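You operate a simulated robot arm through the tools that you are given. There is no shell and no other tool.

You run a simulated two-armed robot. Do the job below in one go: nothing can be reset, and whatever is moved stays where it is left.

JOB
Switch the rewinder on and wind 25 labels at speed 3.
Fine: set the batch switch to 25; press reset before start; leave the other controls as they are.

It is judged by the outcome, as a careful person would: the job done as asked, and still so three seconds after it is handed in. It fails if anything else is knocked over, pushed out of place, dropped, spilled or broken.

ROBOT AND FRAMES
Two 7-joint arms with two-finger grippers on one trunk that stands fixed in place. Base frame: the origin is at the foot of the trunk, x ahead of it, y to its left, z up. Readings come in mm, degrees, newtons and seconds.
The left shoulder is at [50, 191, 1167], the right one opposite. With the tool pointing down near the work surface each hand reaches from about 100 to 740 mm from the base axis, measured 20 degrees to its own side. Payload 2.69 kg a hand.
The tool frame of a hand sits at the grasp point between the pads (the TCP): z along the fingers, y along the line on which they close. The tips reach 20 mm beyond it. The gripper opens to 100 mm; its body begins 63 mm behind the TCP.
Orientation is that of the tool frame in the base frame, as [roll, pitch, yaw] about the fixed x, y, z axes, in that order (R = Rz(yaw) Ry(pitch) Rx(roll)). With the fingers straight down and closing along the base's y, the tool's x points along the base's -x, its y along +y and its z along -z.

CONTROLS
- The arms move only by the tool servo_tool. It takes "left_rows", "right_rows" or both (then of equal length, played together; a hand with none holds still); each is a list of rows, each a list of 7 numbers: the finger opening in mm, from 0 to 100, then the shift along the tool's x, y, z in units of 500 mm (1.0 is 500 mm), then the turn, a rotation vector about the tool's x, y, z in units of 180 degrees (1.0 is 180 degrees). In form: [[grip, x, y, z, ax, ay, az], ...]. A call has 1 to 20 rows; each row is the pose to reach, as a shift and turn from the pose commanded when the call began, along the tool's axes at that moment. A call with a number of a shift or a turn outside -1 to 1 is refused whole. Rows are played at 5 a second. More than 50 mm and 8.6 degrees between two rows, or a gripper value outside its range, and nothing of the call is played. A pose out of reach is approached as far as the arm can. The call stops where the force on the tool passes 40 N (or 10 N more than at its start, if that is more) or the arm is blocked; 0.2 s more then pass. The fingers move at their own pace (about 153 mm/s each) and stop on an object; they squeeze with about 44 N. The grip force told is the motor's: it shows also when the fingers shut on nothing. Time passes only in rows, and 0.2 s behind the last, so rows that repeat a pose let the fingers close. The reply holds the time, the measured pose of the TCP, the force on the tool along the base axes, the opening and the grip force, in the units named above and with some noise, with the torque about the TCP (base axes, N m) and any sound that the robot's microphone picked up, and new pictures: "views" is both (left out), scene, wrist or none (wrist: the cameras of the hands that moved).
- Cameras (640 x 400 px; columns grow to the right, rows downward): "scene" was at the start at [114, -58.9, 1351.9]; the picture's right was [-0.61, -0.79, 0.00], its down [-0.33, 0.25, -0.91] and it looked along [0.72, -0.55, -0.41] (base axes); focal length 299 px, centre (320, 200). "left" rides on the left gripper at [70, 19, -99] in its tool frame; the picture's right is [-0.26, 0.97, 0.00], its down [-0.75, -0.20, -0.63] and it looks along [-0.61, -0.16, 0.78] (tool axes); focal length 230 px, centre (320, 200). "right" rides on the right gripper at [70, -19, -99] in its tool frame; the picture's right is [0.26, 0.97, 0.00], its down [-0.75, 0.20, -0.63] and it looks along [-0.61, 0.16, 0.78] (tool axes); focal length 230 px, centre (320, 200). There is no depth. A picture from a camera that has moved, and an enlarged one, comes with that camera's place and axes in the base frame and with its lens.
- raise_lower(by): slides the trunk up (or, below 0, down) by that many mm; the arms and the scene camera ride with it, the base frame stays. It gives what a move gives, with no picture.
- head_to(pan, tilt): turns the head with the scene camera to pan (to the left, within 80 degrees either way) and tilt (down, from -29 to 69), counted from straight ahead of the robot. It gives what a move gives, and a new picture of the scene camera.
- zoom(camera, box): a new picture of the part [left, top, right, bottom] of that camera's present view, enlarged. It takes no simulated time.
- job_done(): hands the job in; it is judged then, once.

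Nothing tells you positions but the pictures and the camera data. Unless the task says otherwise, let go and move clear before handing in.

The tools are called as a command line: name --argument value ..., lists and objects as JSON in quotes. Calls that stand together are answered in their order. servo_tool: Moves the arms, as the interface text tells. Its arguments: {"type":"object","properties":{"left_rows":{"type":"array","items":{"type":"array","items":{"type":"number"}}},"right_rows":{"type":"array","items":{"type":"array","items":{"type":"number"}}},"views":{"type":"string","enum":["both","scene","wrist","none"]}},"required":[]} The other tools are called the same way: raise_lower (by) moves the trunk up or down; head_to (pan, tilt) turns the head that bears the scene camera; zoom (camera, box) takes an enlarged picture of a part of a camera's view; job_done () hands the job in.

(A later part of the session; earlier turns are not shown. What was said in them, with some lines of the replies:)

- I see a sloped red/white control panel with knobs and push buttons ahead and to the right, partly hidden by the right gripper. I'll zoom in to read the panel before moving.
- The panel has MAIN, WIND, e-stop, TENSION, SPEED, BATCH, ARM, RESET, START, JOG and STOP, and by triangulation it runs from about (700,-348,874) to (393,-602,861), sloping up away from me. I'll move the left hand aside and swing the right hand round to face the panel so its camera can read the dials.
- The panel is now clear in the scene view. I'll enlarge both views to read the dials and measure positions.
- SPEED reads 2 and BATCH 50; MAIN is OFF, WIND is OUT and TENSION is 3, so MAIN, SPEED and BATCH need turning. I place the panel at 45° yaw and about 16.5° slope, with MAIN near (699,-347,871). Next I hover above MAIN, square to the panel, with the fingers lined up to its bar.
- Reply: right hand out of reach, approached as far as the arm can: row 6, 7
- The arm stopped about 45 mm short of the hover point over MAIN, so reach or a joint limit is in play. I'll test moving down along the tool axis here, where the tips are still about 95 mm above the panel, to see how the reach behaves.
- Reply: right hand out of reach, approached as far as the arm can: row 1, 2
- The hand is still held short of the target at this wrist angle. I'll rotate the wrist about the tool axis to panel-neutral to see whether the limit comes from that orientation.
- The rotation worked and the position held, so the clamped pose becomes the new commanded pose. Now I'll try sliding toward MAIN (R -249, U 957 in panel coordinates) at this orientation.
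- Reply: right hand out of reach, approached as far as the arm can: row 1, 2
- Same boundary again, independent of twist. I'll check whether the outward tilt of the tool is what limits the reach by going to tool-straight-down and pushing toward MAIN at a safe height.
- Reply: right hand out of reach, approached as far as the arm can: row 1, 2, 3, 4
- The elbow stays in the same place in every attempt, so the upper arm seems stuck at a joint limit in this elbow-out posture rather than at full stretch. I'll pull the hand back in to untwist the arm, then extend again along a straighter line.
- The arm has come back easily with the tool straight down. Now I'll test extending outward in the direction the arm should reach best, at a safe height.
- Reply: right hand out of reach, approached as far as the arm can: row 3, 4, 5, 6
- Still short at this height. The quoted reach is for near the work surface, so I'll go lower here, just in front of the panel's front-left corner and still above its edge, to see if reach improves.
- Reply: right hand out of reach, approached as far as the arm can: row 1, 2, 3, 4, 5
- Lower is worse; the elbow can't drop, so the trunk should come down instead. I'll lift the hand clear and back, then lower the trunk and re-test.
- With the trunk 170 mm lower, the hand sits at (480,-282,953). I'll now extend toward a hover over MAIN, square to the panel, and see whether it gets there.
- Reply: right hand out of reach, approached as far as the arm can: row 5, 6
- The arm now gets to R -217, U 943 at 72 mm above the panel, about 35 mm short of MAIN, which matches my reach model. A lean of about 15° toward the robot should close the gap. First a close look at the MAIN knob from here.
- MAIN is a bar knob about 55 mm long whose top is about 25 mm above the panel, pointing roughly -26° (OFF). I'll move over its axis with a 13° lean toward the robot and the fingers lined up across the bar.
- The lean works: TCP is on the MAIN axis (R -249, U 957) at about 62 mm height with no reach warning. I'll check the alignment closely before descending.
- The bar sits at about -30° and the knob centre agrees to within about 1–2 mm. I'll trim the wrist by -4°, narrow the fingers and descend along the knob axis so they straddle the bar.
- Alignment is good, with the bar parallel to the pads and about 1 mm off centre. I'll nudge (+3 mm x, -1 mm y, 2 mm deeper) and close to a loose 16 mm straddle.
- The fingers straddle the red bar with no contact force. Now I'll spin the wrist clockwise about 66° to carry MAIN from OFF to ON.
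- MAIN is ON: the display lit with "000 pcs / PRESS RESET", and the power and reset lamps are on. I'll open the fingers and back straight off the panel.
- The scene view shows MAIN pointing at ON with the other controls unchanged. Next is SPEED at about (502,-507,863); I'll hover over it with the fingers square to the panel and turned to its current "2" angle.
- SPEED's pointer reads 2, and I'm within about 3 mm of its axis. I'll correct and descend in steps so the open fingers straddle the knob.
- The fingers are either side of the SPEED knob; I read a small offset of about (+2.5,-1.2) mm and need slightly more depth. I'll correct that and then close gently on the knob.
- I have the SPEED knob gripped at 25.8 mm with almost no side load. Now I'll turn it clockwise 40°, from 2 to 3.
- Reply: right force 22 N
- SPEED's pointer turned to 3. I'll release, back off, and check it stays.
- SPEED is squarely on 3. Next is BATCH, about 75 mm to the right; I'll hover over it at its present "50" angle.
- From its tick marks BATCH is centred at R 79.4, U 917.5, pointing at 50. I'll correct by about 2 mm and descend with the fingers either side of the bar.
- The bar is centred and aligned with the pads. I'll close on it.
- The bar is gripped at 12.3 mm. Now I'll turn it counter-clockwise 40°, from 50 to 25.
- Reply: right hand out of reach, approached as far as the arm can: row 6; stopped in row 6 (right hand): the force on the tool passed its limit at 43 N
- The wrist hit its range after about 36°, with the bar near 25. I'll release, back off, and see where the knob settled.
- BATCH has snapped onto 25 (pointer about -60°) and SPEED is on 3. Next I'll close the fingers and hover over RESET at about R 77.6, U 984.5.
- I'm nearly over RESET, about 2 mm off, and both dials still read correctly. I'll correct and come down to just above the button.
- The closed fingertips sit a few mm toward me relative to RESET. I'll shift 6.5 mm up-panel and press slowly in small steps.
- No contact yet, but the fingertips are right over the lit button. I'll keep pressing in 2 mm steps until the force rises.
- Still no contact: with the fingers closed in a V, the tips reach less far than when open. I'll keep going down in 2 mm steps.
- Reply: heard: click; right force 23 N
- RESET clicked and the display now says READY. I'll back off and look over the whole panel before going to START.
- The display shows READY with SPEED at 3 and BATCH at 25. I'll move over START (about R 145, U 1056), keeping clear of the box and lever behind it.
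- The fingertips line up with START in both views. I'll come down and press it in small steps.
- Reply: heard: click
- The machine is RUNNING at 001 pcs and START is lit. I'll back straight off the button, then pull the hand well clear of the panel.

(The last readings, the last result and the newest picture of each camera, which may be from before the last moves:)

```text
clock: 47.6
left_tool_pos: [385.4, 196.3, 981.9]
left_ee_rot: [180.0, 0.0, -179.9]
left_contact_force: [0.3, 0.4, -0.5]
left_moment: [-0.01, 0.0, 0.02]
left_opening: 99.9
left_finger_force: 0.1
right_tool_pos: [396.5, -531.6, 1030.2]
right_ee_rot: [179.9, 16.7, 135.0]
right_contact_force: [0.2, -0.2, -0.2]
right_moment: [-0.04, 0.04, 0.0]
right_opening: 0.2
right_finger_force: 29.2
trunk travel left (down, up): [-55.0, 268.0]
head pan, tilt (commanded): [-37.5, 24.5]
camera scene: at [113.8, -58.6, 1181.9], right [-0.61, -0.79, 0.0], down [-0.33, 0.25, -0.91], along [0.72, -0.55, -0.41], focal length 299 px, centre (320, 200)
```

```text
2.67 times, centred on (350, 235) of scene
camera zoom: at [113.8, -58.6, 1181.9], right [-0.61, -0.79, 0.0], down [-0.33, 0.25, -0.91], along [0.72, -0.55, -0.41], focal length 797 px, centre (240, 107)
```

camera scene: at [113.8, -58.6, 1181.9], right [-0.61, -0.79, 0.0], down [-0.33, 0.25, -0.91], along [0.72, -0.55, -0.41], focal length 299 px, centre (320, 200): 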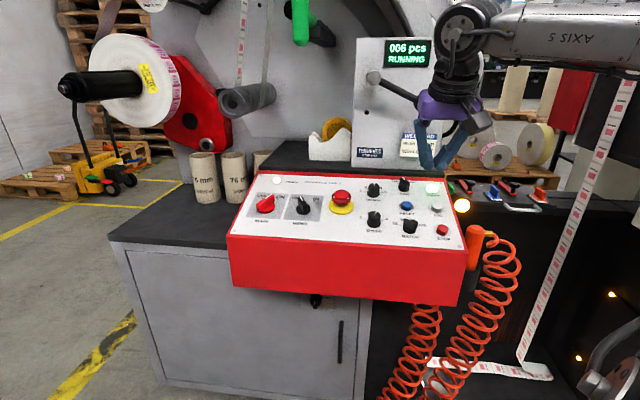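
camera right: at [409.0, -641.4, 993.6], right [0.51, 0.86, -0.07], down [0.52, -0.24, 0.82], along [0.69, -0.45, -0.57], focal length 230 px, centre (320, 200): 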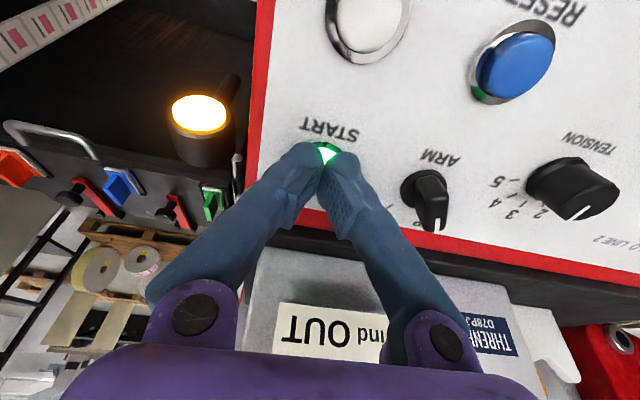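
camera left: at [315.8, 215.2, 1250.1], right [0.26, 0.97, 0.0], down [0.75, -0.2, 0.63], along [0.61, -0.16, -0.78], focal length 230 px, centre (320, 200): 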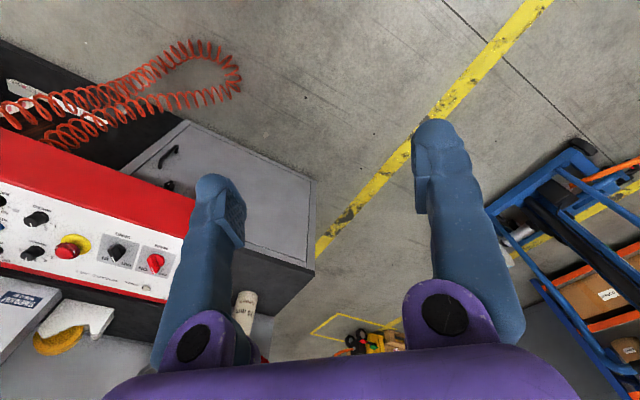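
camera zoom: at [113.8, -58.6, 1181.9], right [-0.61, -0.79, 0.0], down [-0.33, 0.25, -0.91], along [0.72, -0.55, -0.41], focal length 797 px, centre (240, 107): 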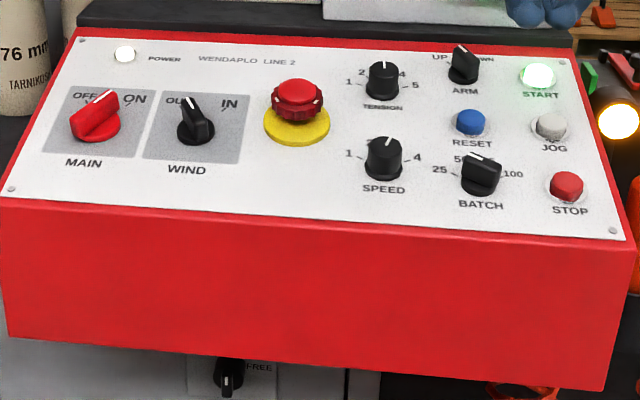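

It has counted 6 pcs and all the settings hold. I'll keep still, clear of the machine, and let the batch finish.

servo_tool --right_rows '[[0, 0, 0, 0, 0, 0, 0], [0, 0, 0, 0, 0, 0, 0], [0, 0, 0, 0, 0, 0, 0], [0, 0, 0, 0, 0, 0, 0], [0, 0, 0, 0, 0, 0, 0], [0, 0, 0, 0, 0, 0, 0], [0, 0, 0, 0, 0, 0, 0], [0, 0, 0, 0, 0, 0, 0], [0, 0, 0, 0, 0, 0, 0], [0, 0, 0, 0, 0, 0, 0], [0, 0, 0, 0, 0, 0, 0], [0, 0, 0, 0, 0, 0, 0], [0, 0, 0, 0, 0, 0, 0], [0, 0, 0, 0, 0, 0, 0], [0, 0, 0, 0, 0, 0, 0], [0, 0, 0, 0, 0, 0, 0], [0, 0, 0, 0, 0, 0, 0], [0, 0, 0, 0, 0, 0, 0], [0, 0, 0, 0, 0, 0, 0], [0, 0, 0, 0, 0, 0, 0]]' --views "scene"

zoom --camera "scene" --box '[340, 30, 468, 110]'

```text
clock: 51.9
left_tool_pos: [385.4, 196.8, 982.9]
left_ee_rot: [-179.9, 0.0, -179.8]
left_contact_force: [-0.2, 0.4, 0.7]
left_moment: [-0.03, -0.04, 0.04]
left_opening: 100.3
left_finger_force: 0.0
right_tool_pos: [397.5, -531.6, 1028.8]
right_ee_rot: [179.9, 16.4, 135.0]
right_contact_force: [-0.5, 1.0, 0.0]
right_moment: [0.0, -0.03, -0.02]
right_opening: 0.0
right_finger_force: 29.3
trunk travel left (down, up): [-55.0, 268.0]
head pan, tilt (commanded): [-37.5, 24.5]
camera scene: at [114.0, -58.8, 1181.9], right [-0.61, -0.79, 0.0], down [-0.33, 0.25, -0.91], along [0.72, -0.55, -0.41], focal length 299 px, centre (320, 200)
```

scene: 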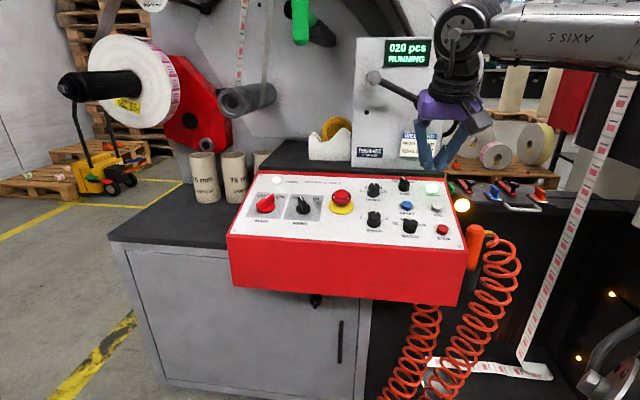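

```text
5.00 times, centred on (404, 70) of scene
camera zoom: at [114.0, -58.8, 1181.9], right [-0.61, -0.79, 0.0], down [-0.33, 0.25, -0.91], along [0.72, -0.55, -0.41], focal length 1494 px, centre (-100, 850)
```

zoom: 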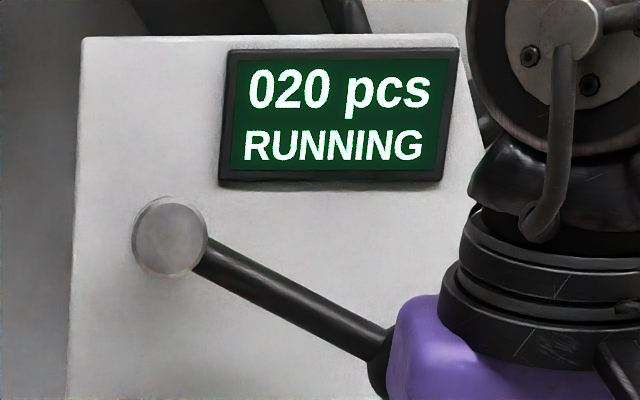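

The counter is at 020 and still running. I'll wait for it to reach 25.

servo_tool --right_rows '[[0, 0, 0, 0, 0, 0, 0], [0, 0, 0, 0, 0, 0, 0], [0, 0, 0, 0, 0, 0, 0], [0, 0, 0, 0, 0, 0, 0], [0, 0, 0, 0, 0, 0, 0], [0, 0, 0, 0, 0, 0, 0], [0, 0, 0, 0, 0, 0, 0], [0, 0, 0, 0, 0, 0, 0], [0, 0, 0, 0, 0, 0, 0], [0, 0, 0, 0, 0, 0, 0], [0, 0, 0, 0, 0, 0, 0], [0, 0, 0, 0, 0, 0, 0], [0, 0, 0, 0, 0, 0, 0], [0, 0, 0, 0, 0, 0, 0], [0, 0, 0, 0, 0, 0, 0]]' --views "scene"

zoom --camera "scene" --box '[340, 30, 468, 110]'

zoom --camera "scene" --box '[230, 160, 470, 310]'

```text
clock: 55.0
left_tool_pos: [384.8, 196.7, 983.6]
left_ee_rot: [180.0, 0.0, -180.0]
left_contact_force: [0.0, -0.3, 0.8]
left_moment: [0.01, -0.02, 0.0]
left_opening: 100.0
left_finger_force: 0.1
right_tool_pos: [397.5, -531.7, 1029.7]
right_ee_rot: [179.9, 16.5, 134.9]
right_contact_force: [0.0, -1.4, -1.0]
right_moment: [0.0, 0.0, -0.02]
right_opening: 0.0
right_finger_force: 29.8
trunk travel left (down, up): [-55.0, 268.0]
head pan, tilt (commanded): [-37.5, 24.5]
camera scene: at [114.0, -58.8, 1181.9], right [-0.61, -0.79, 0.0], down [-0.33, 0.25, -0.91], along [0.72, -0.55, -0.41], focal length 299 px, centre (320, 200)
```

scene: 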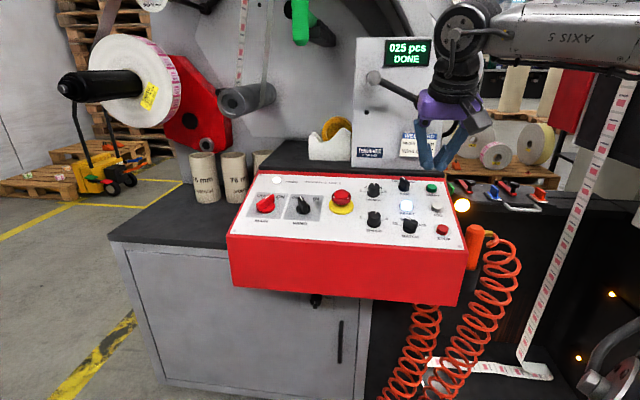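

```text
5.00 times, centred on (404, 70) of scene
camera zoom: at [114.0, -58.8, 1181.9], right [-0.61, -0.79, 0.0], down [-0.33, 0.25, -0.91], along [0.72, -0.55, -0.41], focal length 1494 px, centre (-100, 850)
```

zoom: 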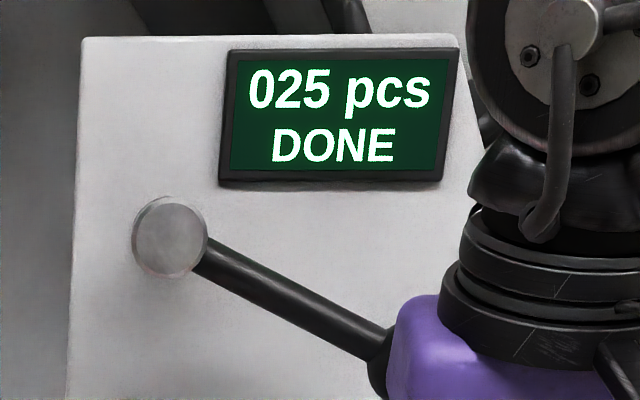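

```text
2.67 times, centred on (350, 235) of scene
camera zoom: at [114.0, -58.8, 1181.9], right [-0.61, -0.79, 0.0], down [-0.33, 0.25, -0.91], along [0.72, -0.55, -0.41], focal length 797 px, centre (240, 107)
```

zoom: 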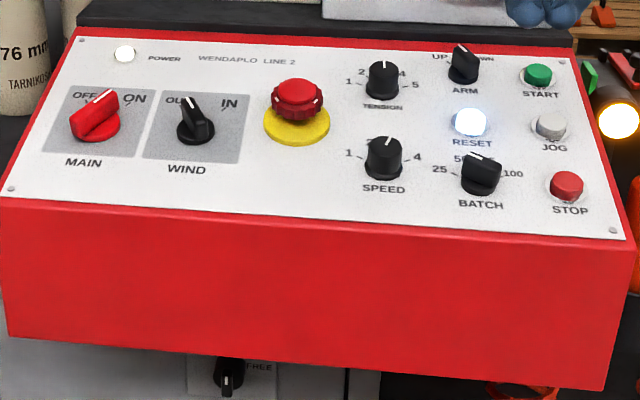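

The display reads "025 pcs / DONE", with MAIN on, SPEED at 3 and BATCH at 25. WIND, TENSION, ARM and the e-stop are as they were, and both hands are clear, so I'm handing the job in.

job_done

```text
The job is handed in.
```

The rewinder is on and has wound 25 labels at speed 3. The display read "025 pcs / DONE" when I handed the job in.

- **Settings:** I turned MAIN to ON, SPEED from 2 to 3, and BATCH from 50 to 25.
- **Sequence:** I pressed RESET, the display changed to READY, and then I pressed START.
- **Other controls:** WIND (OUT), TENSION (3), ARM and the emergency stop are as they were. I didn't press JOG or STOP.

Nothing was knocked over or moved. Both hands are clear of the machine. I lowered the trunk 170 mm to reach MAIN and left it there.
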